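You operate a simulated robot arm through the tools that you are given. There is no shell and no other tool. Be economical: measure what you need, move in short steps, check, and stop when the job is done.

The job below is to be done with a simulated robot arm. You get a single attempt, and the scene is never put back.

JOB
Glue on carton five the packing slip that bears its number.
Fine: brush glue over the patch on its top, put the brush back, lay the slip on the glue, then rub the air pocket out with the wooden block; put the block back.
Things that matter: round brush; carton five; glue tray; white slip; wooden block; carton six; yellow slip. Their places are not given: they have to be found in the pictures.

Only the result counts: the job must be done as asked and must still hold three seconds after the hand-in. Knocking over, shifting, dropping, spilling or breaking anything else fails it.

ROBOT AND FRAMES
A 7-joint arm with a two-finger parallel gripper, fixed in place. Base frame: the origin is at the foot of the arm, x ahead of it, y to its left, z up. Units: cm, degrees, N and s.
Its first joint turns from -115.0 to 115.0 degrees. Payload 3.91 kg.
The TCP is the grasp point between the finger pads, 3 cm short of the fingertips. In the tool frame z runs along the fingers and y along their closing line. The gripper opens to 11 cm. The fingers are 2 cm wide and 1 cm thick; the gripper's body (4.8 by 11.2 cm) begins 5.5 cm behind the TCP.
Orientation is that of the tool frame in the base frame, as [roll, pitch, yaw] about the fixed x, y, z axes, in that order (R = Rz(yaw) Ry(pitch) Rx(roll)). With the fingers straight down and closing along the base's y, the tool's x points along the base's -x, its y along +y and its z along -z.

CONTROLS
- The arm moves only by the tool nudge_tool. Its arguments are lists of equal length, an entry for each row: "slide": the shift along the base's x, y, z in cm, a list of three; "dr": the turn, a rotation vector about the base's x, y, z in degrees, a list of three; "claw": the gripper command, from -1 (fully open) to 1 (shut), values between in proportion. In form: {"slide": [[dx, dy, dz], ...], "dr": [[ax, ay, az], ...], "claw": [claw, ...]}. A call has 1 to 10 rows; each row is the pose to reach, as a shift and turn from the pose commanded when the call began. Each row takes 0.2 s and may step no farther than 5 cm and 8.6 degrees from the row before; otherwise, or with a gripper value out of range, the whole call is refused. Where a pose cannot be reached the arm comes as near as it can. A force on the tool above 40 N (or 10 N above the force at the start of the call, whichever is more), or a blocked arm, ends the call early, and 0.2 s more pass. The fingers move at their own pace (about 15.3 cm/s each) and stop on an object; they squeeze with about 26 N. The grip force told is the motor's: it shows also when the fingers shut on nothing. Time passes only in rows, and 0.2 s behind the last, so rows that repeat a pose let the fingers close. It gives the time, the measured TCP pose, the force on the tool (base axes), the opening and the grip force at its end, in the units of the frame above (readings bear some noise), and new pictures: "pictures" is both (left out), scene, wrist or none.
- Cameras (640 x 400 px; columns grow to the right, rows downward): "scene" is fixed at [21.97, -50.03, 143.11]; the picture's right is [0.64, -0.77, 0.00], its down [-0.45, -0.38, -0.81] and it looks along [0.62, 0.52, -0.59] (base axes); focal length 295 px, centre (320, 200). "wrist" rides on the gripper at [7.2, 1.7, -10.3] in the tool frame; the picture's right is [-0.23, 0.97, 0.00], its down [-0.76, -0.18, -0.62] and it looks along [-0.61, -0.14, 0.78] (tool axes); focal length 222 px, centre (320, 200).
- lift_body(by): slides the trunk up (or, below 0, down) by that many cm; the arm rides with it, the base frame stays. It gives what a move gives, with no picture.
- locate(camera, pixels): there is no depth. For up to 12 entries [column, row, z] of the newest picture of that camera ("zoom" is the newest enlarged one), the place [x, y] in the base frame at which the ray of that pixel passes the height z, good to about 0.2 cm. The clock stands still meanwhile.
- zoom(camera, box): a new picture of the part [left, top, right, bottom] of that camera's present view, enlarged. The clock stands still meanwhile.
- hand_in(): hands the job in; it is judged then, once.

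Work in short steps. Measure before you move; look again where a grasp or a placing could have gone wrong, and mend it. You have 80 turns and 170 pictures in all, those below and enlarged ones among them. Open the gripper and draw the arm clear of the work before you hand the job in, unless the task says otherwise; then end with one line.

The tools are called after "Request:" as a command line: name --argument value ..., lists and objects as JSON in quotes. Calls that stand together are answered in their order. nudge_tool: Moves the arm, as the interface text tells. Its arguments: {"type":"object","properties":{"slide":{"type":"array"},"dr":{"type":"array"},"claw":{"type":"array"},"pictures":{"type":"string","enum":["both","scene","wrist","none"]}},"required":["slide","dr","claw"]} The other tools are called the same way: lift_body (by) slides the trunk up or down; locate (camera, pixels) gives the place at which the rays of pixels pass given heights; zoom (camera, box) takes an enlarged picture of a part of a camera's view; hand_in () hands the job in.

At the start:

```text
t: 0.0
eef_pos: [47.77, 6.43, 121.02]
ee_rot: [180.0, -0.1, -179.9]
contact_force: [0.4, -0.2, -0.6]
width: 10.98
grip_force: 0.1
trunk travel left (down, up): [-75.0, 24.0]
```

scene: 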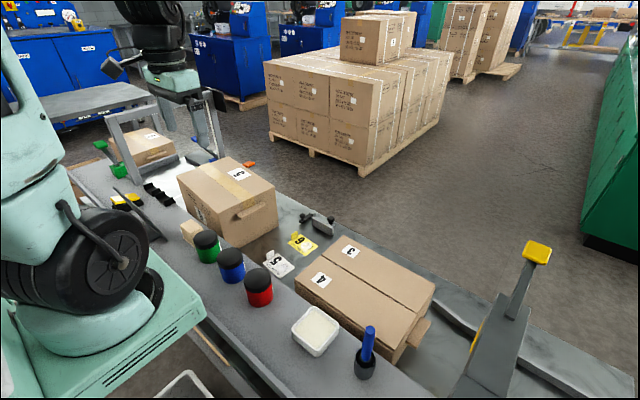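
wrist: 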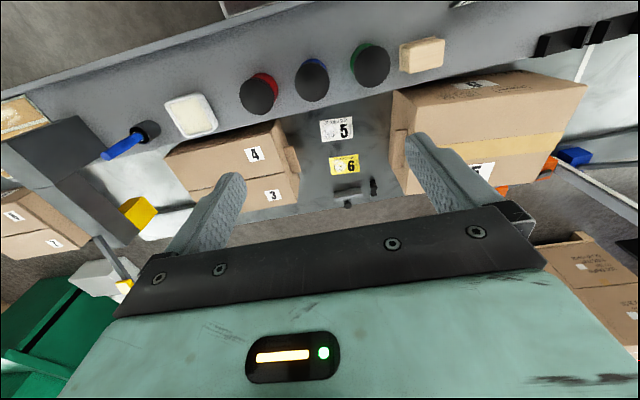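

I start by enlarging the work area in both views to find the cartons, slips, brush, tray and block.

Request:
zoom --camera "scene" --box '[160, 140, 320, 240]'

Request:
zoom --camera "scene" --box '[240, 220, 440, 400]'

Request:
zoom --camera "wrist" --box '[380, 20, 600, 200]'

Request:
zoom --camera "scene" --box '[60, 120, 220, 220]'

```text
4.00 times, centred on (240, 190) of scene
```

zoom: 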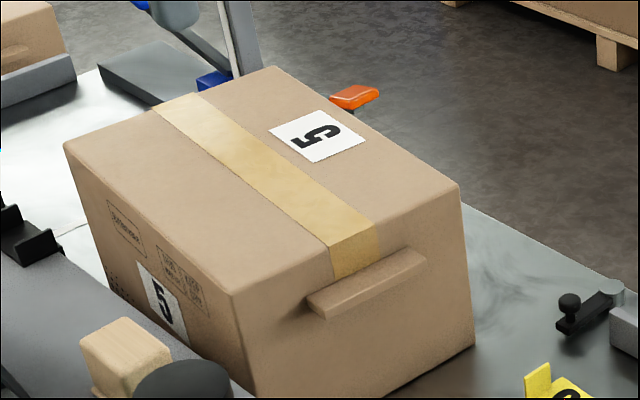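

```text
2.22 times, centred on (340, 310) of scene
```

zoom: 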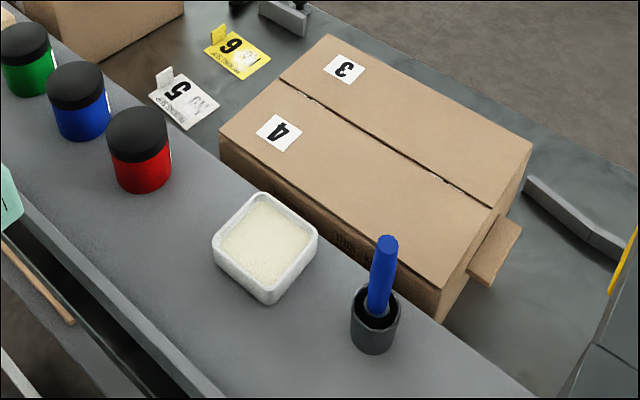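

```text
2.22 times, centred on (490, 110) of wrist
```

zoom: 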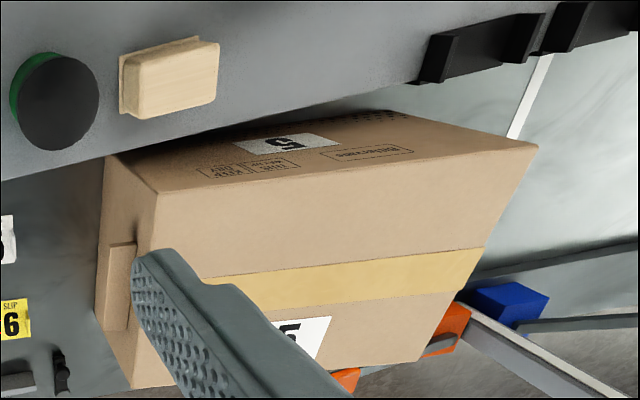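

```text
4.00 times, centred on (140, 170) of scene
```

zoom: 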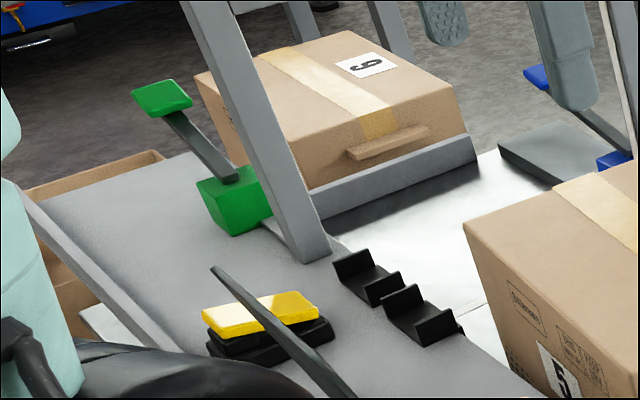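

Locating key points: carton five's top corners (176,176),(229,156),(275,186),(218,213) and its bottom corner (279,226), plus slips, tray, brush and block.

Request:
locate --camera "scene" --pixels '[[278.8, 226, 47], [275, 186, 65], [275, 186, 70], [275, 186, 75], [176, 176, 70], [229, 156.5, 70], [218, 213, 70], [278, 264, 47], [302, 242, 47], [316, 330, 50], [365, 372, 47], [190, 230, 51]]'

Request:
locate --camera "wrist" --pixels '[[336, 128, 47], [344, 166, 47], [190, 115, 50], [145, 130, 50], [103, 155, 65], [422, 55, 50], [400, 90, 70], [398, 122, 70], [588, 84, 70]]'

```text
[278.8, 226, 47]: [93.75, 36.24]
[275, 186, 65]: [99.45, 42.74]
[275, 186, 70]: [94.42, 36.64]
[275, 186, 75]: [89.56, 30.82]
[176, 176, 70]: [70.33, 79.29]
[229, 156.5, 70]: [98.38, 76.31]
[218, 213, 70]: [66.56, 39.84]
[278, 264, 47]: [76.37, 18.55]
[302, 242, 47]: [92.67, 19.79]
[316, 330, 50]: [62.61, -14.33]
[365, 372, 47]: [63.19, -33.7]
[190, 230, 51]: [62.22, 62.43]
```

```text
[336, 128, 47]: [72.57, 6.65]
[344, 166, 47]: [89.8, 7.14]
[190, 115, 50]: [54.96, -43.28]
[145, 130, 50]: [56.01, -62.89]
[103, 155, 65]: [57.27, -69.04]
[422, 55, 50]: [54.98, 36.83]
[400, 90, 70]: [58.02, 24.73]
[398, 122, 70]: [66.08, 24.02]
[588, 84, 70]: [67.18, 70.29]
```

The two views disagree at z=47, so things stand higher (slips ≈ z 63, tray and block ≈ z 79). I get more matching rays to triangulate carton five's top and the rest.

Request:
locate --camera "wrist" --pixels '[[415.8, 106.4, 80], [588.5, 85, 80], [391, 92, 80], [455, 180, 80], [535, 182, 80], [254, 155, 80], [273, 196, 80], [168, 156, 80], [180, 102, 80], [146, 128, 80], [103, 155, 80]]'

Request:
locate --camera "scene" --pixels '[[218, 213, 80], [176, 176, 80], [275, 186, 80], [229, 156.5, 80], [238, 174, 80], [320, 279.5, 80], [349, 251.5, 80], [369, 328, 80], [364, 358, 80], [300, 307, 80], [278, 224, 63]]'

```text
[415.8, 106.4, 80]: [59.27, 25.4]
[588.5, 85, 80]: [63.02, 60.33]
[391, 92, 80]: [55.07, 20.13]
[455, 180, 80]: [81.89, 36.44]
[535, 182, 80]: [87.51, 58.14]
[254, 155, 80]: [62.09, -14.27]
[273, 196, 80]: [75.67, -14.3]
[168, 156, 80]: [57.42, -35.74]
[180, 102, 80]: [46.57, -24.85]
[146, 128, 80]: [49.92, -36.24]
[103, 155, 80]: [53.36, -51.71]
```

```text
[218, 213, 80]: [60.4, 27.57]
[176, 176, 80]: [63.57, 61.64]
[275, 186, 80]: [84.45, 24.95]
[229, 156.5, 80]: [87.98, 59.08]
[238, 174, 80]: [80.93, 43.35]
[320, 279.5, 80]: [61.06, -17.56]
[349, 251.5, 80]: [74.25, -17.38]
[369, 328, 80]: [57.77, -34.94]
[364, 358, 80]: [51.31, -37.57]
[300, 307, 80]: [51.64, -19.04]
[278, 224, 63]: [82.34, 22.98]
```

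Carton five's top is at z≈81, corners about (60,26), (63,60), (88,59), (84,25). I move the wrist camera over it at height to look for the patch.

Request:
nudge_tool --slide '[[0, 5, 0], [0, 10, 0], [0, 15, 0], [0, 20, 0], [0, 25, 0], [0, 30, 0], [2, 34, -3], [4, 37, -6]]' --dr '[[0, 0, 0], [0, 0, 0], [0, 0, 0], [0, 0, 0], [0, 0, 0], [0, 0, 0], [0, 0, 0], [0, 0, 0]]' --claw '[-1, -1, -1, -1, -1, -1, -1, -1]'

```text
refused: row 7 steps farther than a row can; nothing moved
```

Row 7 was slightly over 5 cm; I shorten the steps.

Request:
nudge_tool --slide '[[0, 5, 0], [0, 10, 0], [0, 15, 0], [0, 20, 0], [0, 25, 0], [0, 30, 0], [0, 34, 0], [0, 37, 0]]' --dr '[[0, 0, 0], [0, 0, 0], [0, 0, 0], [0, 0, 0], [0, 0, 0], [0, 0, 0], [0, 0, 0], [0, 0, 0]]' --claw '[-1, -1, -1, -1, -1, -1, -1, -1]'

```text
t: 1.8
eef_pos: [47.64, 43.39, 120.89]
ee_rot: [-180.0, 0.0, 180.0]
contact_force: [0.0, -1.3, -0.1]
width: 11.03
grip_force: 0.0
trunk travel left (down, up): [-75.0, 24.0]
```

scene: 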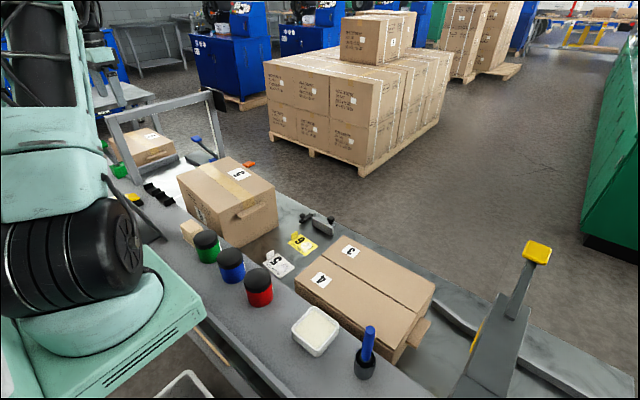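
wrist: 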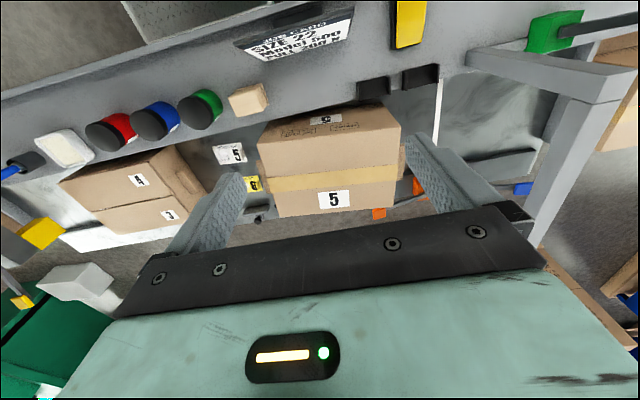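

A card lies near (295,38) in the wrist view; I enlarge it and the carton's top.

Request:
zoom --camera "wrist" --box '[220, 80, 420, 220]'

Request:
zoom --camera "wrist" --box '[200, 0, 400, 110]'

Request:
zoom --camera "scene" --box '[170, 145, 290, 220]'

```text
2.86 times, centred on (320, 150) of wrist
```

zoom: 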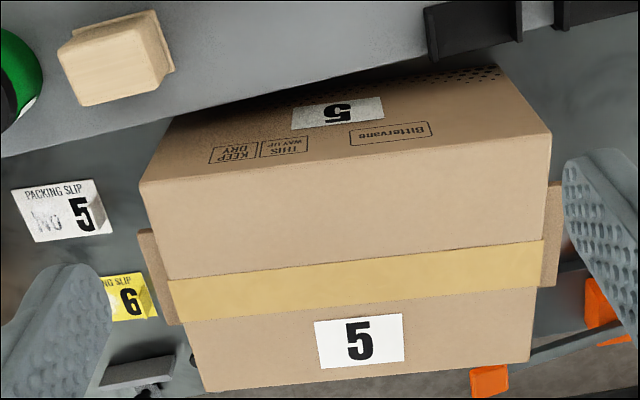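

```text
3.20 times, centred on (300, 55) of wrist
```

zoom: 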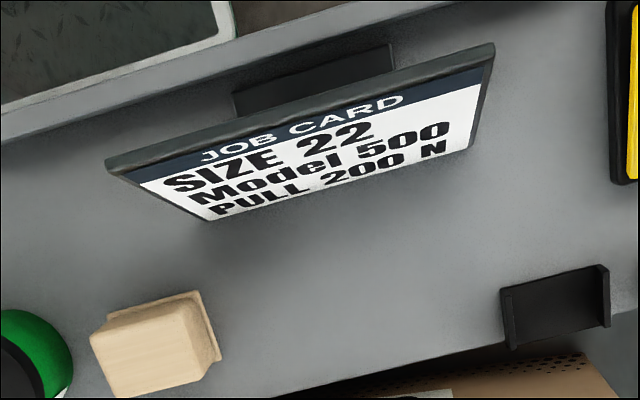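

```text
5.33 times, centred on (230, 182) of scene
```

zoom: 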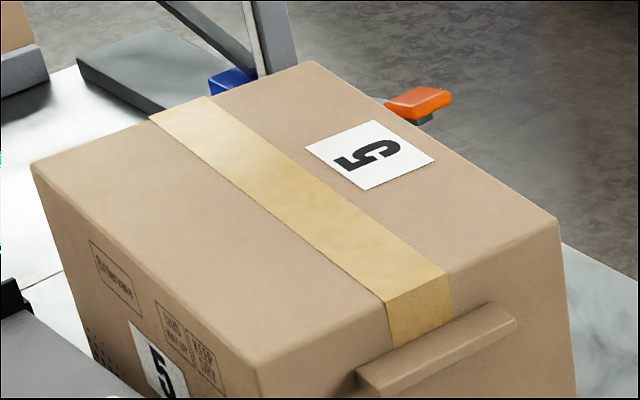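

No patch mark is visible from here, so I go lower over the near half of the carton's top to look closer.

Request:
nudge_tool --slide '[[0, 0, -5], [0, 0, -10], [0, 0, -15], [0, 0, -20]]' --dr '[[0, 0, 0], [0, 0, 0], [0, 0, 0], [0, 0, 0]]' --claw '[-1, -1, -1, -1]' --pictures "wrist"

Request:
zoom --camera "wrist" --box '[200, 80, 480, 260]'

```text
t: 2.8
eef_pos: [47.83, 43.1, 100.94]
ee_rot: [180.0, -0.1, 179.9]
contact_force: [-0.9, -0.8, 1.0]
width: 11.01
grip_force: 0.0
trunk travel left (down, up): [-75.0, 24.0]
```

wrist: 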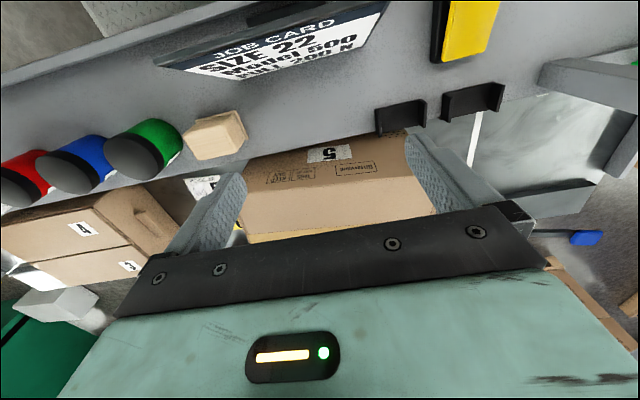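

```text
2.22 times, centred on (340, 170) of wrist
```

zoom: 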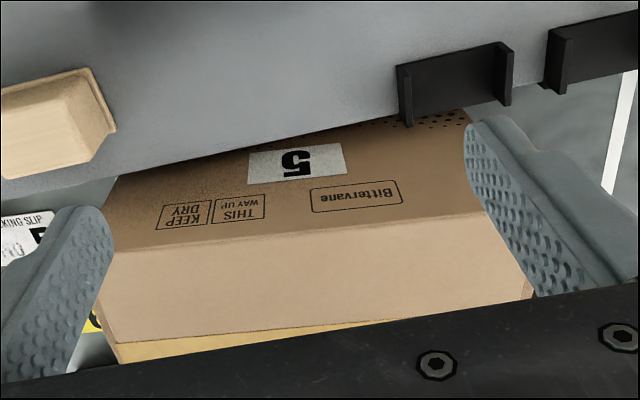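

Still no marking seen; I enlarge the top strongly in the scene view and the cartons 3/4 and six for comparison.

Request:
zoom --camera "scene" --box '[180, 160, 244, 200]'

Request:
zoom --camera "scene" --box '[215, 160, 279, 200]'

Request:
zoom --camera "scene" --box '[250, 220, 330, 280]'

Request:
zoom --camera "scene" --box '[100, 120, 180, 170]'

```text
10.00 times, centred on (212, 180) of scene
```

zoom: 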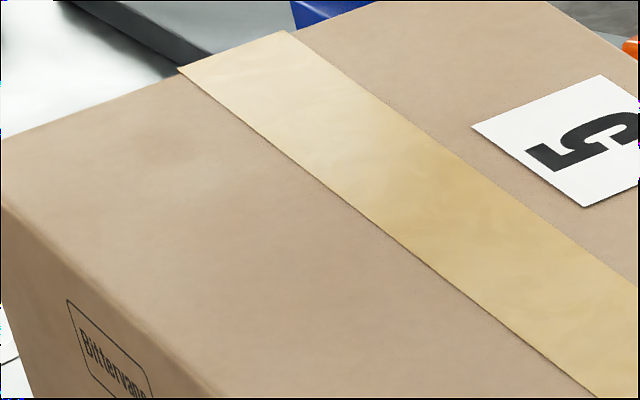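

```text
10.00 times, centred on (247, 180) of scene
```

zoom: 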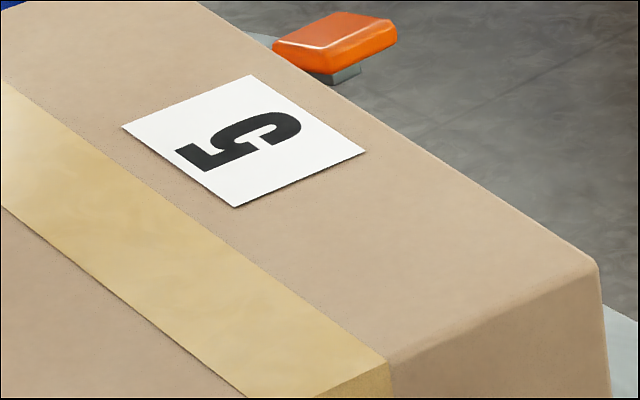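

```text
6.67 times, centred on (290, 250) of scene
```

zoom: 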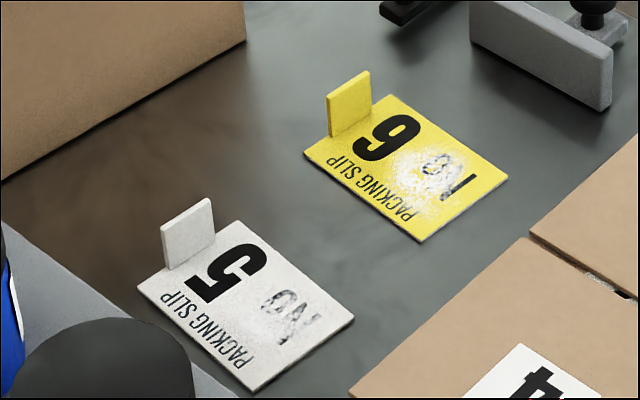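

```text
8.00 times, centred on (140, 145) of scene
```

zoom: 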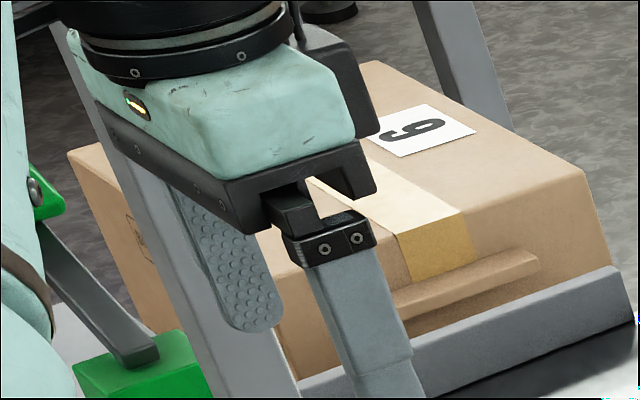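

I enlarge the near half of the top more strongly in the current wrist view, in search of an outline.

Request:
zoom --camera "wrist" --box '[240, 170, 352, 240]'

Request:
zoom --camera "wrist" --box '[330, 165, 442, 235]'

```text
5.71 times, centred on (296, 205) of wrist
```

zoom: 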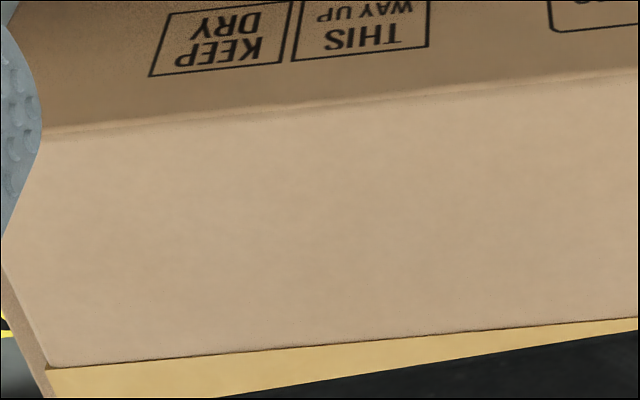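

```text
5.71 times, centred on (386, 200) of wrist
```

zoom: 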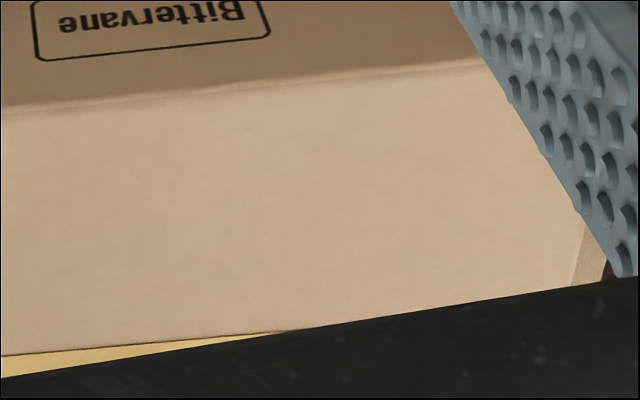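

No outline anywhere. I measure the top's label, tape edges and the slip's size: label corners (227,173),(240,167.5),(252,175),(238,181); slip corners (263,263),(278,253),(295,267.5),(280,278.5).

Request:
locate --camera "scene" --pixels '[[227.2, 172.7, 81], [240, 167.5, 81], [251.6, 175.2, 81], [238.4, 180.7, 81], [197.8, 166.8, 81], [208.4, 163.2, 81], [241.8, 200, 81], [253.5, 196.5, 81], [262.7, 263, 63], [278, 253.3, 63], [295, 267.5, 63], [279.8, 278.5, 63]]'

Request:
locate --camera "wrist" --pixels '[[189, 142, 80], [237, 133, 80], [193, 177, 63], [400, 120, 78], [165, 135, 80], [214, 143, 80]]'

```text
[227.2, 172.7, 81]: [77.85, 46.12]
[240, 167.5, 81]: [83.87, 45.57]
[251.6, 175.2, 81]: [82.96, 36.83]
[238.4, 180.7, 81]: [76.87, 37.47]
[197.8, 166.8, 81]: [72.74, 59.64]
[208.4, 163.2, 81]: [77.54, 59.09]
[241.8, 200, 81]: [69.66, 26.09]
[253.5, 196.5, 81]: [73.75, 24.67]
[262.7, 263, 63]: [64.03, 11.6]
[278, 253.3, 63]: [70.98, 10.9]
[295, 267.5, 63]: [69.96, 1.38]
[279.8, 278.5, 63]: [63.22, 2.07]
```

```text
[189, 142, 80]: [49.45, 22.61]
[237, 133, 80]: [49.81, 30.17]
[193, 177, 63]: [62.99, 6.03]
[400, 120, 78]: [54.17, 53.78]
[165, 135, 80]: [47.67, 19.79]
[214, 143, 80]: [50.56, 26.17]
```

Slip (≈7×9.6) is just larger than the white label (≈6×8.7, centre ≈ (80.4,41.5)), so I test how far the arm reaches out at a safe height above the carton, looking back with the pictures.

Request:
nudge_tool --slide '[[5, 0, 0], [10, 0, 0], [15, 0, 0], [20, -1, 0], [24, -1.5, 0], [28, -1.5, 0], [32, -1.5, 0]]' --dr '[[0, 0, 0], [0, 0, 0], [0, 0, 0], [0, 0, 0], [0, 0, 0], [0, 0, 0], [0, 0, 0]]' --claw '[-1, -1, -1, -1, -1, -1, -1]'

```text
refused: row 4 steps farther than a row can; nothing moved
```

Shorten row 4 and retry.

Request:
nudge_tool --slide '[[4.8, 0, 0], [9.6, 0, 0], [14.4, 0, 0], [19, -1, 0], [23.5, -1.5, 0], [28, -1.5, 0], [32, -1.5, 0]]' --dr '[[0, 0, 0], [0, 0, 0], [0, 0, 0], [0, 0, 0], [0, 0, 0], [0, 0, 0], [0, 0, 0]]' --claw '[-1, -1, -1, -1, -1, -1, -1]'

```text
t: 4.4
eef_pos: [74.67, 37.46, 101.09]
ee_rot: [180.0, 0.1, -180.0]
contact_force: [-0.3, 0.9, 0.2]
width: 10.99
grip_force: 0.1
out of reach, approached as far as the arm can: row 5, 6, 7
trunk travel left (down, up): [-75.0, 24.0]
```

scene: 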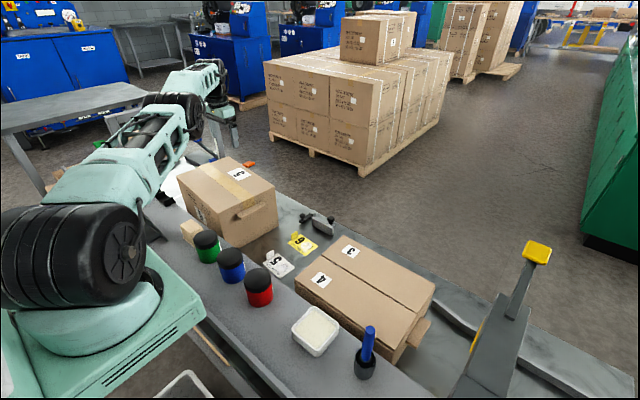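
wrist: 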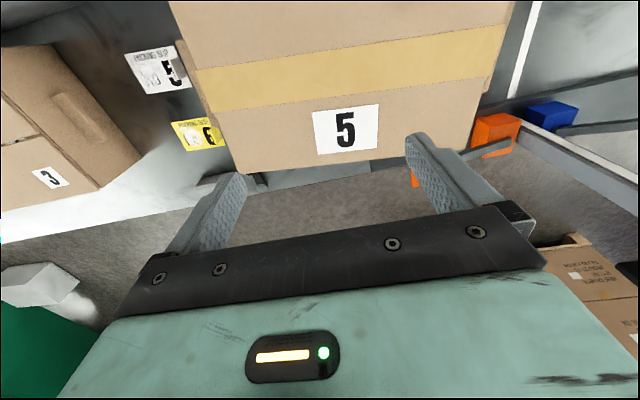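

The arm stopped at radius 83.5 cm. This view is nearer over the top; I enlarge it for the far half and tape.

Request:
zoom --camera "wrist" --box '[180, 0, 360, 112]'

Request:
zoom --camera "wrist" --box '[300, 0, 520, 160]'

```text
3.56 times, centred on (270, 56) of wrist
```

zoom: 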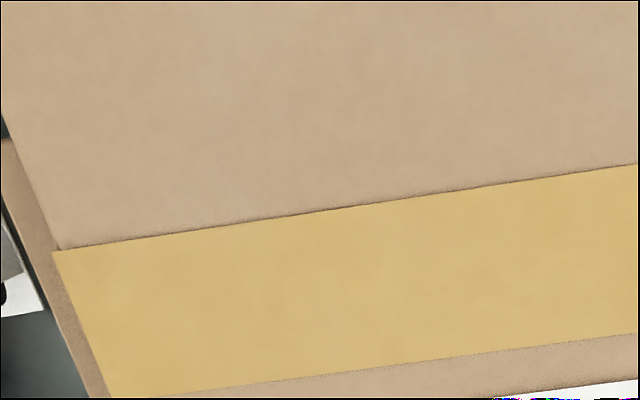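

```text
2.50 times, centred on (410, 80) of wrist
```

zoom: 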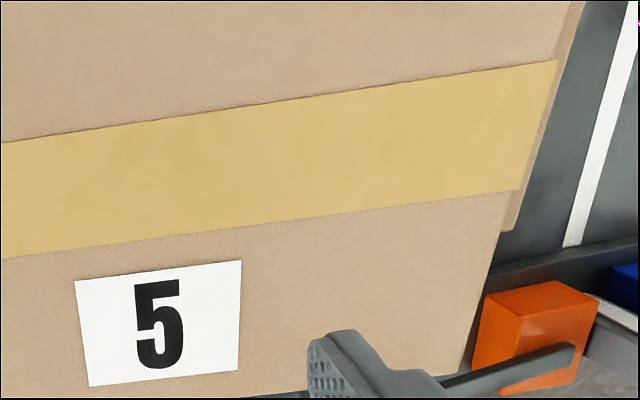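

No marking on the top anywhere; the free plain half nearest the robot (centre ≈ (66.5,43)) is the natural patch. Next I retreat and go look at the brush and tray around y≈-30.

Request:
nudge_tool --slide '[[-4, 0, 2], [-8, 0, 4], [-12, -1, 6], [-16, -3, 8], [-20, -5, 9], [-23.5, -8.5, 9], [-27, -12, 9], [-30, -16, 9], [-32, -20.5, 9], [-33, -25, 9]]' --dr '[[0, 0, 0], [0, 0, 0], [0, 0, 0], [0, 0, 0], [0, 0, 0], [0, 0, 0], [0, 0, 0], [0, 0, 0], [0, 0, 0], [0, 0, 0]]' --claw '[-1, -1, -1, -1, -1, -1, -1, -1, -1, -1]' --pictures "none"

Request:
nudge_tool --slide '[[0, -5, 0], [0, -10, 0], [0, -15, 0], [0, -20, 0], [0, -25, 0], [0, -30, 0], [0, -35, 0], [0, -39, -3]]' --dr '[[0, 0, 0], [0, 0, 0], [0, 0, 0], [0, 0, 0], [0, 0, 0], [0, 0, 0], [0, 0, 0], [0, 0, 0]]' --claw '[-1, -1, -1, -1, -1, -1, -1, -1]'

```text
t: 6.6
eef_pos: [41.67, 12.78, 109.79]
ee_rot: [-179.9, 0.0, -179.9]
contact_force: [0.1, -0.1, -0.5]
width: 11.01
grip_force: 0.2
trunk travel left (down, up): [-75.0, 24.0]
```

```text
t: 8.4
eef_pos: [42.97, -27.53, 107.65]
ee_rot: [179.9, -0.1, 179.9]
contact_force: [-0.3, 0.7, -0.4]
width: 11.0
grip_force: 0.0
out of reach, approached as far as the arm can: row 2, 3, 4, 5, 6, 7, 8
trunk travel left (down, up): [-75.0, 24.0]
```

scene: 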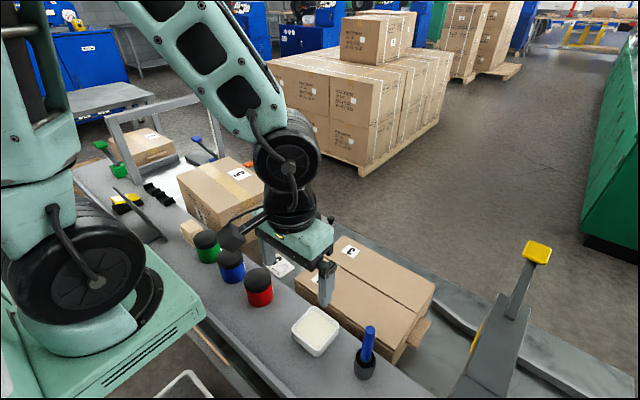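
wrist: 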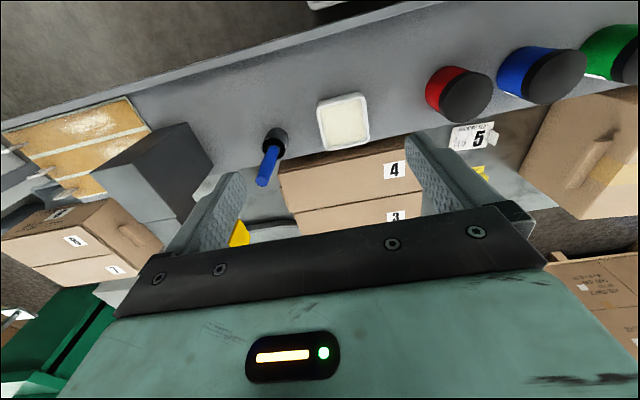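

Now the brush (handle end (263,183), cup rim (275,134)) and tray (344,120) are in view; I enlarge and locate them from both cameras.

Request:
zoom --camera "wrist" --box '[220, 80, 400, 200]'

Request:
zoom --camera "scene" --box '[280, 290, 400, 390]'

Request:
locate --camera "wrist" --pixels '[[263, 183, 85], [263, 183, 90], [263, 183, 95], [275, 134, 80], [275, 134, 85], [344, 120, 80]]'

Request:
locate --camera "scene" --pixels '[[370, 328, 85], [370, 328, 90], [370, 328, 95], [365, 355, 80], [365, 355, 85], [316, 330, 80]]'

```text
3.33 times, centred on (310, 140) of wrist
```

zoom: 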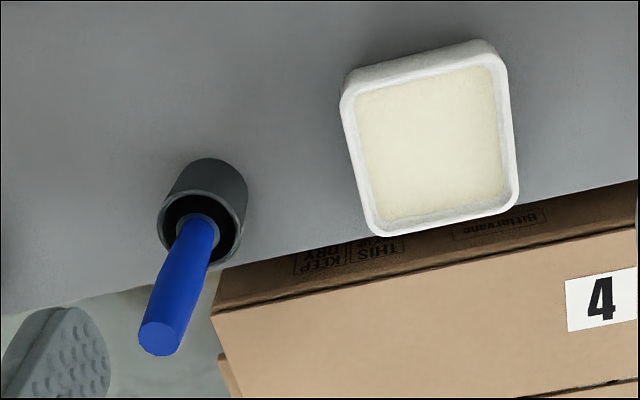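

```text
4.00 times, centred on (340, 340) of scene
```

zoom: 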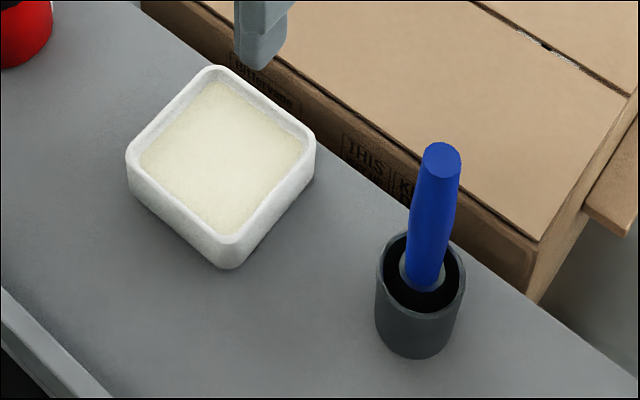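

```text
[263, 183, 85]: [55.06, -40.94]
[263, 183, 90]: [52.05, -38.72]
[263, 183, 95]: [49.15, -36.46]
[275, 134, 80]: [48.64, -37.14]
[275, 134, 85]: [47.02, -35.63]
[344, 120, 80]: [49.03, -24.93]
```

```text
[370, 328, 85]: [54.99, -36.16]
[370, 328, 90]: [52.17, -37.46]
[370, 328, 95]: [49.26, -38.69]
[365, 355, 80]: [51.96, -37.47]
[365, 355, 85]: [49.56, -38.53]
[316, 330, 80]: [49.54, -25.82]
```

I refine with the zoom readings: handle top wrist (261.4,181.4)/scene (370.3,329.5), cup rim centre wrist (275,142)/scene (365,358), tray corners.

Request:
locate --camera "wrist" --pixels '[[261.4, 181.4, 92], [274.9, 144, 84], [274.9, 144, 86], [317, 106, 81], [359.5, 92, 81], [370, 138, 81], [328.5, 150, 81], [319.6, 107.6, 80], [363.5, 96, 80], [271.5, 154, 88]]'

Request:
locate --camera "scene" --pixels '[[370.3, 329.5, 92], [365, 358, 84], [365, 358, 86], [291.5, 330, 81], [314.5, 307.5, 81], [339, 325, 81], [316, 350.5, 81], [363, 377, 77], [363, 377, 78], [318, 357, 77]]'

```text
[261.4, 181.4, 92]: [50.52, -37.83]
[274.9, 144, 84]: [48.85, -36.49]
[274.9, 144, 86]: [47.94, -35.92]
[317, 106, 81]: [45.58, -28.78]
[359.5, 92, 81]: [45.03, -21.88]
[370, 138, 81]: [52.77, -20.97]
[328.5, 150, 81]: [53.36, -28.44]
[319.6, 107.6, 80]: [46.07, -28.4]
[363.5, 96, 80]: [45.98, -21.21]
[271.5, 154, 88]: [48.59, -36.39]
```

```text
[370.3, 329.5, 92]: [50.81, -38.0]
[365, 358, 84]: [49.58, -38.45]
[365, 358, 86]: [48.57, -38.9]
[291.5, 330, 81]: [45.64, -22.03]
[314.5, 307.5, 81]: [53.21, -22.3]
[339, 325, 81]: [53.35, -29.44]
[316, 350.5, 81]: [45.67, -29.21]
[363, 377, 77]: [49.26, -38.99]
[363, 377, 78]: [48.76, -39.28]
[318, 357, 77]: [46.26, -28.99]
```

Brush handle stands at ≈(50.6,-37.9), top z≈92, cup rim z≈82; tray spans x 45.4–53.2, y −29…−22, rim ≈81. I move over the brush and stop at z≈97 to check.

Request:
nudge_tool --slide '[[2.5, -3.4, -1], [5, -6.9, -3], [7.6, -10.3, -6], [7.6, -10.3, -10]]' --dr '[[0, 0, 0], [0, 0, 0], [0, 0, 0], [0, 0, 0]]' --claw '[-1, -1, -1, -1]'

```text
refused: row 3 steps farther than a row can; nothing moved
```

Slightly smaller steps.

Request:
nudge_tool --slide '[[2.5, -3.4, -1], [5, -6.9, -2], [7.6, -10.3, -4], [7.6, -10.3, -7], [7.6, -10.3, -10]]' --dr '[[0, 0, 0], [0, 0, 0], [0, 0, 0], [0, 0, 0], [0, 0, 0]]' --claw '[-1, -1, -1, -1, -1]'

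```text
t: 9.6
eef_pos: [50.69, -37.55, 97.65]
ee_rot: [180.0, -0.1, -179.9]
contact_force: [-0.7, 0.1, -0.1]
width: 10.99
grip_force: 0.1
trunk travel left (down, up): [-75.0, 24.0]
```

scene: 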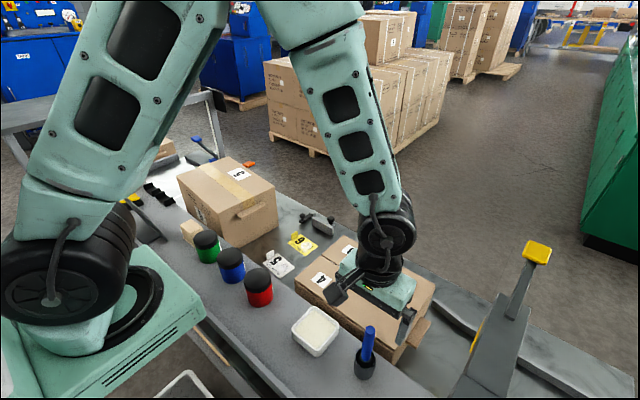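
wrist: 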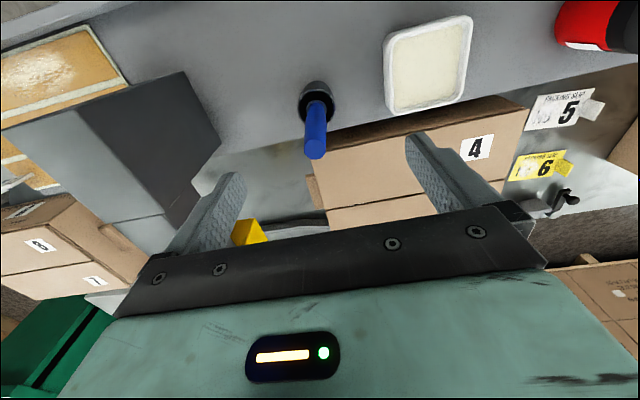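

Handle top is now at (314,153) between the fingers; I check its place and the grey box edge at (215,140).

Request:
locate --camera "wrist" --pixels '[[315, 153, 92], [315, 153, 91], [319, 90, 82], [215, 140, 80], [215, 140, 90], [200, 205, 80]]'

```text
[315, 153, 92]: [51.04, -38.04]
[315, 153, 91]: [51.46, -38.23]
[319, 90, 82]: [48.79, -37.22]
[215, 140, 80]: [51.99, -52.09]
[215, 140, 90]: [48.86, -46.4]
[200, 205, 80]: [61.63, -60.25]
```

I check the grey box near (455,385)/(515,290) in the scene view for clearance to the left finger.

Request:
zoom --camera "scene" --box '[400, 230, 600, 400]'

Request:
locate --camera "scene" --pixels '[[455, 385, 63], [455, 385, 80], [455, 385, 90], [512, 290, 63], [512, 290, 80], [512, 290, 100]]'

Request:
locate --camera "wrist" --pixels '[[185, 72, 70], [185, 72, 80], [185, 72, 90], [220, 145, 63], [220, 145, 75], [163, 214, 63]]'

```text
2.35 times, centred on (500, 315) of scene
```

zoom: 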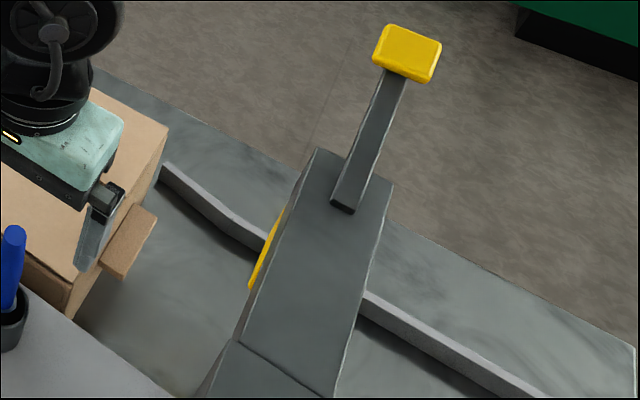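

```text
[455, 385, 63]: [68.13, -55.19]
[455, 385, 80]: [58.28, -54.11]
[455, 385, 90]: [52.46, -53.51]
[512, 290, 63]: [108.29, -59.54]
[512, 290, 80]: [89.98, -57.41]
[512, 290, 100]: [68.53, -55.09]
```

```text
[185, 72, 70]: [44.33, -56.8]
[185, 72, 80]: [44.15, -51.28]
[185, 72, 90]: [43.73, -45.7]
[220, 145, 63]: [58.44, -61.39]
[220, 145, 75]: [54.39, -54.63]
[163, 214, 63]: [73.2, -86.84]
```

The box stays beyond y<-52, so it is clear. I descend to z≈89.3 with a small xy correction and close on the handle.

Request:
nudge_tool --slide '[[0.2, -0.4, -3], [0.2, -0.4, -6], [0.2, -0.4, -8.3], [0.2, -0.4, -8.3], [0.2, -0.4, -8.3], [0.2, -0.4, -8.3]]' --dr '[[0, 0, 0], [0, 0, 0], [0, 0, 0], [0, 0, 0], [0, 0, 0], [0, 0, 0]]' --claw '[-1, -1, -1, 1, 1, 1]'

```text
t: 11.0
eef_pos: [50.74, -38.07, 89.26]
ee_rot: [-179.9, 0.0, 179.9]
contact_force: [0.4, -0.9, -0.2]
width: 2.0
grip_force: 26.0
trunk travel left (down, up): [-75.0, 24.0]
```

scene: 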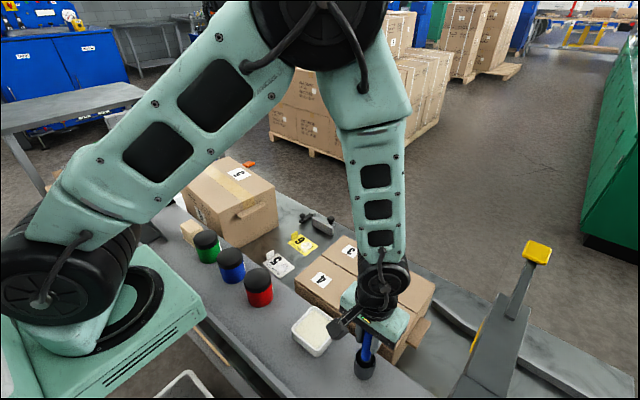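
wrist: 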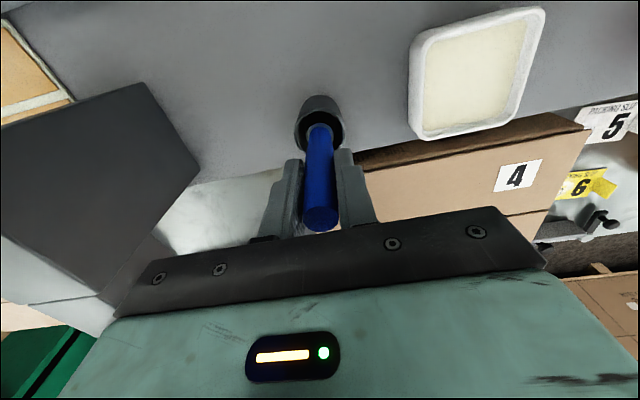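

Gripped (2.0 cm, 26 N) at TCP (50.74,-38.07,89.26). I lift it straight out 15 cm to see the brush length.

Request:
nudge_tool --slide '[[0, 0, 2], [0, 0, 5], [0, 0, 9], [0, 0, 13]]' --dr '[[0, 0, 0], [0, 0, 0], [0, 0, 0], [0, 0, 0]]' --claw '[1, 1, 1, 1]'

Request:
zoom --camera "scene" --box '[300, 280, 420, 390]'

Request:
zoom --camera "wrist" --box '[240, 60, 400, 240]'

```text
t: 12.0
eef_pos: [50.77, -37.81, 102.11]
ee_rot: [180.0, 0.0, -179.9]
contact_force: [1.1, -0.2, 0.1]
width: 2.03
grip_force: 25.9
trunk travel left (down, up): [-75.0, 24.0]
```

scene: 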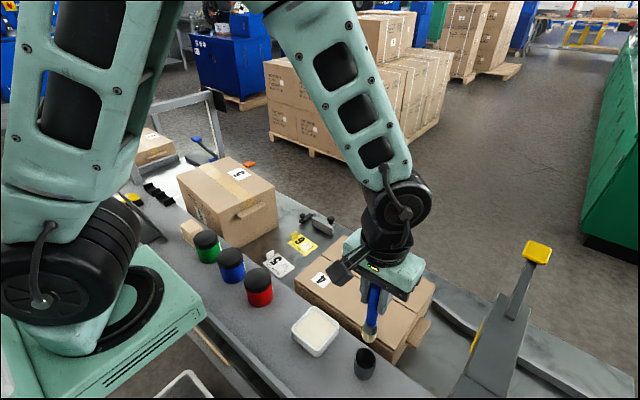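
wrist: 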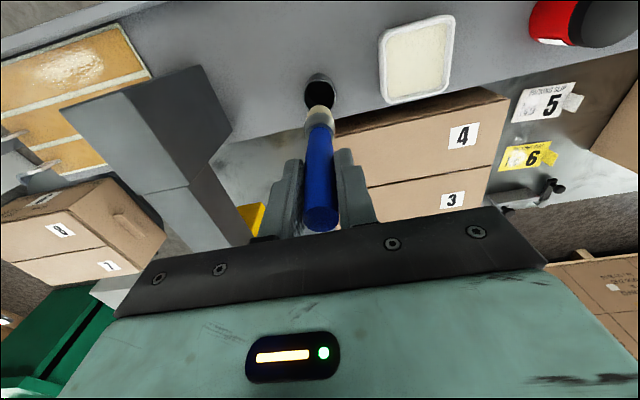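

```text
3.64 times, centred on (360, 335) of scene
```

zoom: 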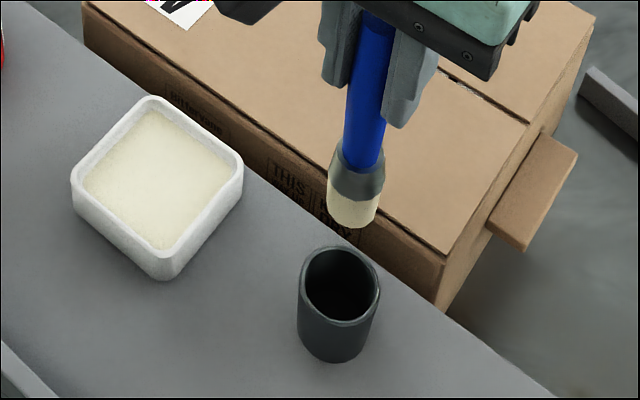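

```text
2.22 times, centred on (320, 150) of wrist
```

zoom: 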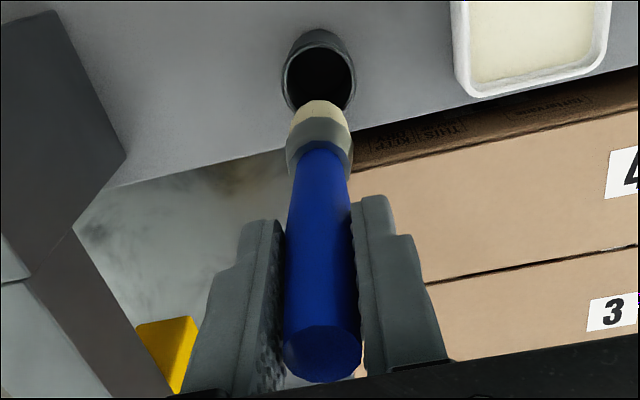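

The tip is at scene (368,341); I find its height by where the ray meets x≈50.8.

Request:
locate --camera "scene" --pixels '[[368.5, 341, 86], [368.5, 341, 88], [368.5, 341, 90], [360, 335, 86]]'

Request:
locate --camera "wrist" --pixels '[[320, 106, 88], [320, 106, 90], [320, 106, 92]]'

```text
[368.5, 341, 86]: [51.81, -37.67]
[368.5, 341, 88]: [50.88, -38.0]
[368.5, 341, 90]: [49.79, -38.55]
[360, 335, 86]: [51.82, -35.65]
```

```text
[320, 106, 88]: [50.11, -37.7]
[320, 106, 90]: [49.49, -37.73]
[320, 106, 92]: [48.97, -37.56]
```

Tip is ≈12.8 cm below the TCP. I carry it over the tray centre (49.3,-25.5) and dip to TCP z≈92, wiggling a little.

Request:
nudge_tool --slide '[[-0.5, 4.2, 0], [-1, 8.4, 0], [-1.4, 12.4, 0], [-1.4, 12.4, -4], [-1.4, 12.4, -7], [-1.4, 12.4, -9], [-1.4, 12.4, -10]]' --dr '[[0, 0, 0], [0, 0, 0], [0, 0, 0], [0, 0, 0], [0, 0, 0], [0, 0, 0], [0, 0, 0]]' --claw '[1, 1, 1, 1, 1, 1, 1]'

Request:
zoom --camera "scene" --box '[260, 270, 380, 370]'

```text
t: 13.6
eef_pos: [49.32, -25.59, 92.16]
ee_rot: [-179.9, 0.0, -180.0]
contact_force: [0.6, -0.2, 0.0]
width: 2.05
grip_force: 26.1
trunk travel left (down, up): [-75.0, 24.0]
```

scene: 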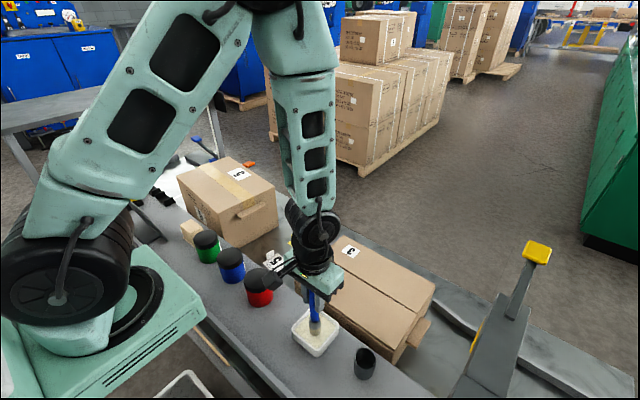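
wrist: 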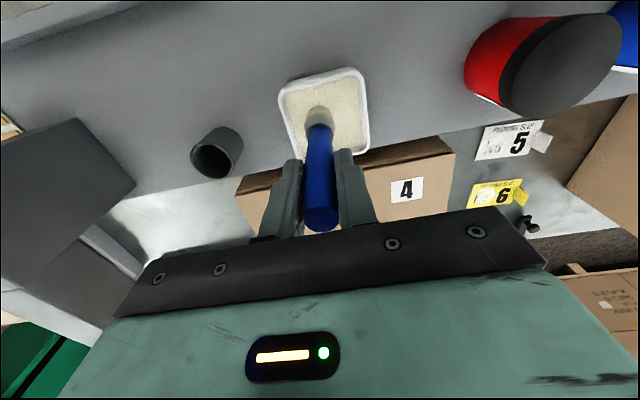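

```text
4.00 times, centred on (320, 320) of scene
```

zoom: 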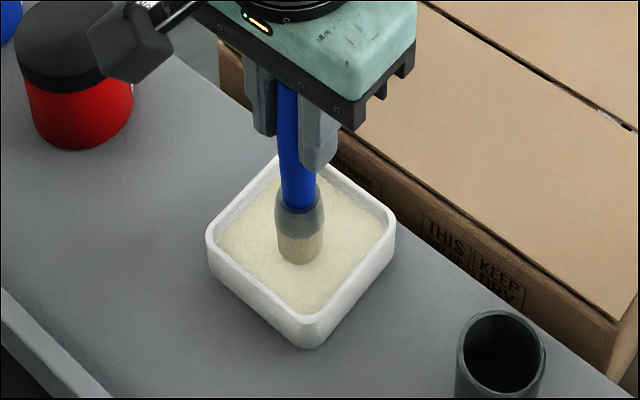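

The tip is at or just above the glue; I lower slowly by up to 1.5 cm, watching for force.

Request:
nudge_tool --slide '[[0, 0, -0.4], [0, 0, -0.8], [0, 0, -1.2], [0, 0, -1.2]]' --dr '[[0, 0, 0], [0, 0, 0], [0, 0, 0], [0, 0, 0]]' --claw '[1, 1, 1, 1]' --pictures "none"

Request:
zoom --camera "scene" --box '[280, 290, 350, 360]'

```text
t: 14.6
eef_pos: [49.37, -25.61, 91.21]
ee_rot: [-179.9, 0.1, -179.9]
contact_force: [-0.6, -0.6, 23.5]
width: 2.04
grip_force: 26.3
trunk travel left (down, up): [-75.0, 24.0]
```

```text
5.71 times, centred on (315, 325) of scene
```

zoom: 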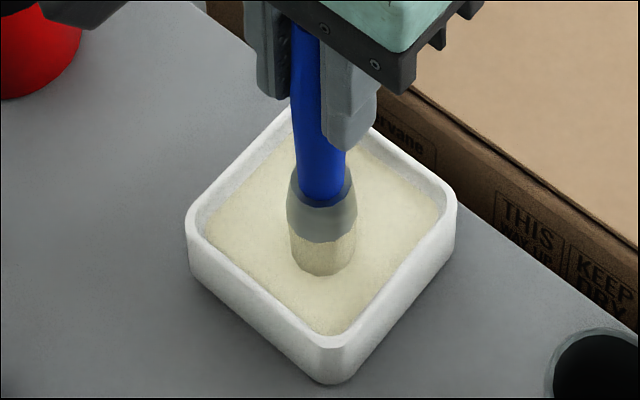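

Contact at TCP z≈91.3 (23 N): the brush is loaded. I lift to z≈108 and carry it along the shelf line toward carton five.

Request:
nudge_tool --slide '[[0, 0, 3], [0, 0, 7], [0, 0, 11.5], [0, 0.5, 16], [0.5, 5, 17], [1, 9.8, 17], [1.5, 14.6, 17], [2, 19.4, 17], [2.5, 24.2, 17], [3, 29, 17]]' --dr '[[0, 0, 0], [0, 0, 0], [0, 0, 0], [0, 0, 0], [0, 0, 0], [0, 0, 0], [0, 0, 0], [0, 0, 0], [0, 0, 0], [0, 0, 0]]' --claw '[1, 1, 1, 1, 1, 1, 1, 1, 1, 1]' --pictures "scene"

Request:
nudge_tool --slide '[[0, 4.8, 0], [0, 9.6, 0], [0, 14.4, 0], [1, 19, 0], [2.5, 23.5, 0], [4.5, 28, 0], [7, 32, 0], [10, 35, 0], [13, 38, 0], [14, 39.6, 0]]' --dr '[[0, 0, 0], [0, 0, 0], [0, 0, 0], [0, 0, 0], [0, 0, 0], [0, 0, 0], [0, 0, 0], [0, 0, 0], [0, 0, 0], [0, 0, 0]]' --claw '[1, 1, 1, 1, 1, 1, 1, 1, 1, 1]'

```text
t: 16.8
eef_pos: [52.08, 3.61, 108.18]
ee_rot: [179.9, 0.0, 179.9]
contact_force: [0.8, 0.0, 0.1]
width: 2.05
grip_force: 26.4
trunk travel left (down, up): [-75.0, 24.0]
```

scene: 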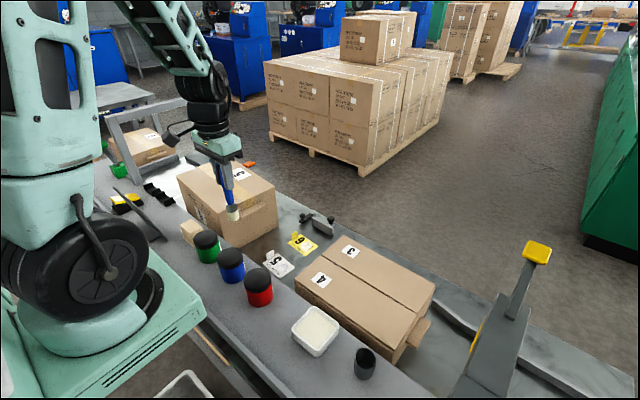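

```text
t: 19.0
eef_pos: [66.51, 43.01, 108.15]
ee_rot: [-179.9, -0.1, 180.0]
contact_force: [-0.5, 0.0, 0.4]
width: 2.01
grip_force: 26.0
trunk travel left (down, up): [-75.0, 24.0]
```

scene: 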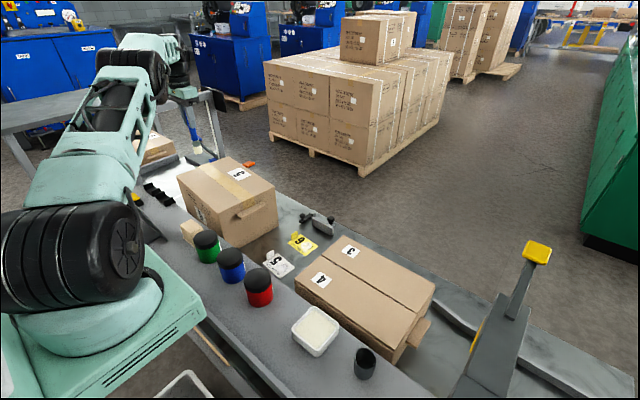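
wrist: 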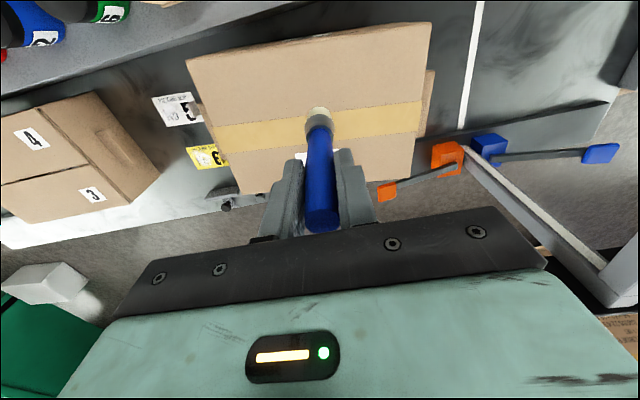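

The brush hangs over the near half. I verify the top's corners from this view at z=81: (187,62), (432,23), tape near edge (213,127),(424,101).

Request:
locate --camera "wrist" --pixels '[[187, 62, 81], [432, 23, 81], [213, 127, 81], [424, 101, 81], [318, 110, 95], [218, 153, 81], [420, 133, 81]]'

Request:
zoom --camera "wrist" --box '[180, 20, 440, 200]'

```text
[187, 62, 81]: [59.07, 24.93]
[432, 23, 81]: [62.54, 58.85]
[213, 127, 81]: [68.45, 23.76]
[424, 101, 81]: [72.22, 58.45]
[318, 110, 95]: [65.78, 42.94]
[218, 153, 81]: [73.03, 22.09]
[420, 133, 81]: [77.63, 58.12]
```

```text
2.22 times, centred on (310, 110) of wrist
```

zoom: 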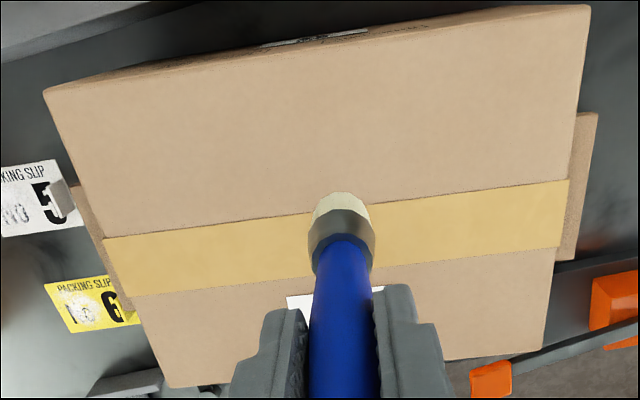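

Geometry confirmed. I lower to TCP z≈95 and then in small steps toward the surface.

Request:
nudge_tool --slide '[[0, 0, -4.5], [0, 0, -9], [0, 0, -12.5], [0, 0, -13.2], [0, 0, -13.7]]' --dr '[[0, 0, 0], [0, 0, 0], [0, 0, 0], [0, 0, 0], [0, 0, 0]]' --claw '[1, 1, 1, 1, 1]' --pictures "none"

Request:
zoom --camera "wrist" --box '[180, 20, 440, 200]'

```text
t: 20.2
eef_pos: [66.37, 43.15, 94.52]
ee_rot: [179.9, 0.2, 179.9]
contact_force: [-0.8, -3.2, 8.2]
width: 1.99
grip_force: 25.6
trunk travel left (down, up): [-75.0, 24.0]
```

```text
2.22 times, centred on (310, 110) of wrist
```

zoom: 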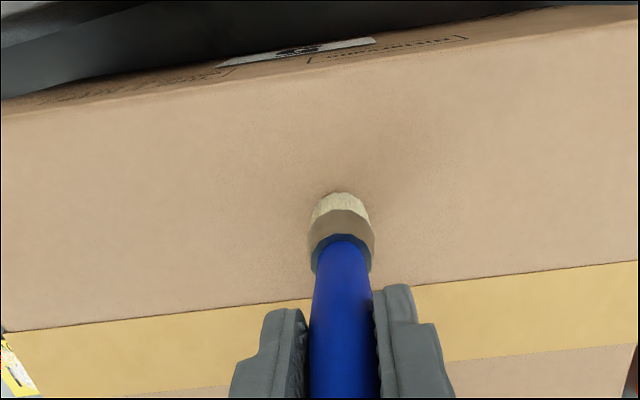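

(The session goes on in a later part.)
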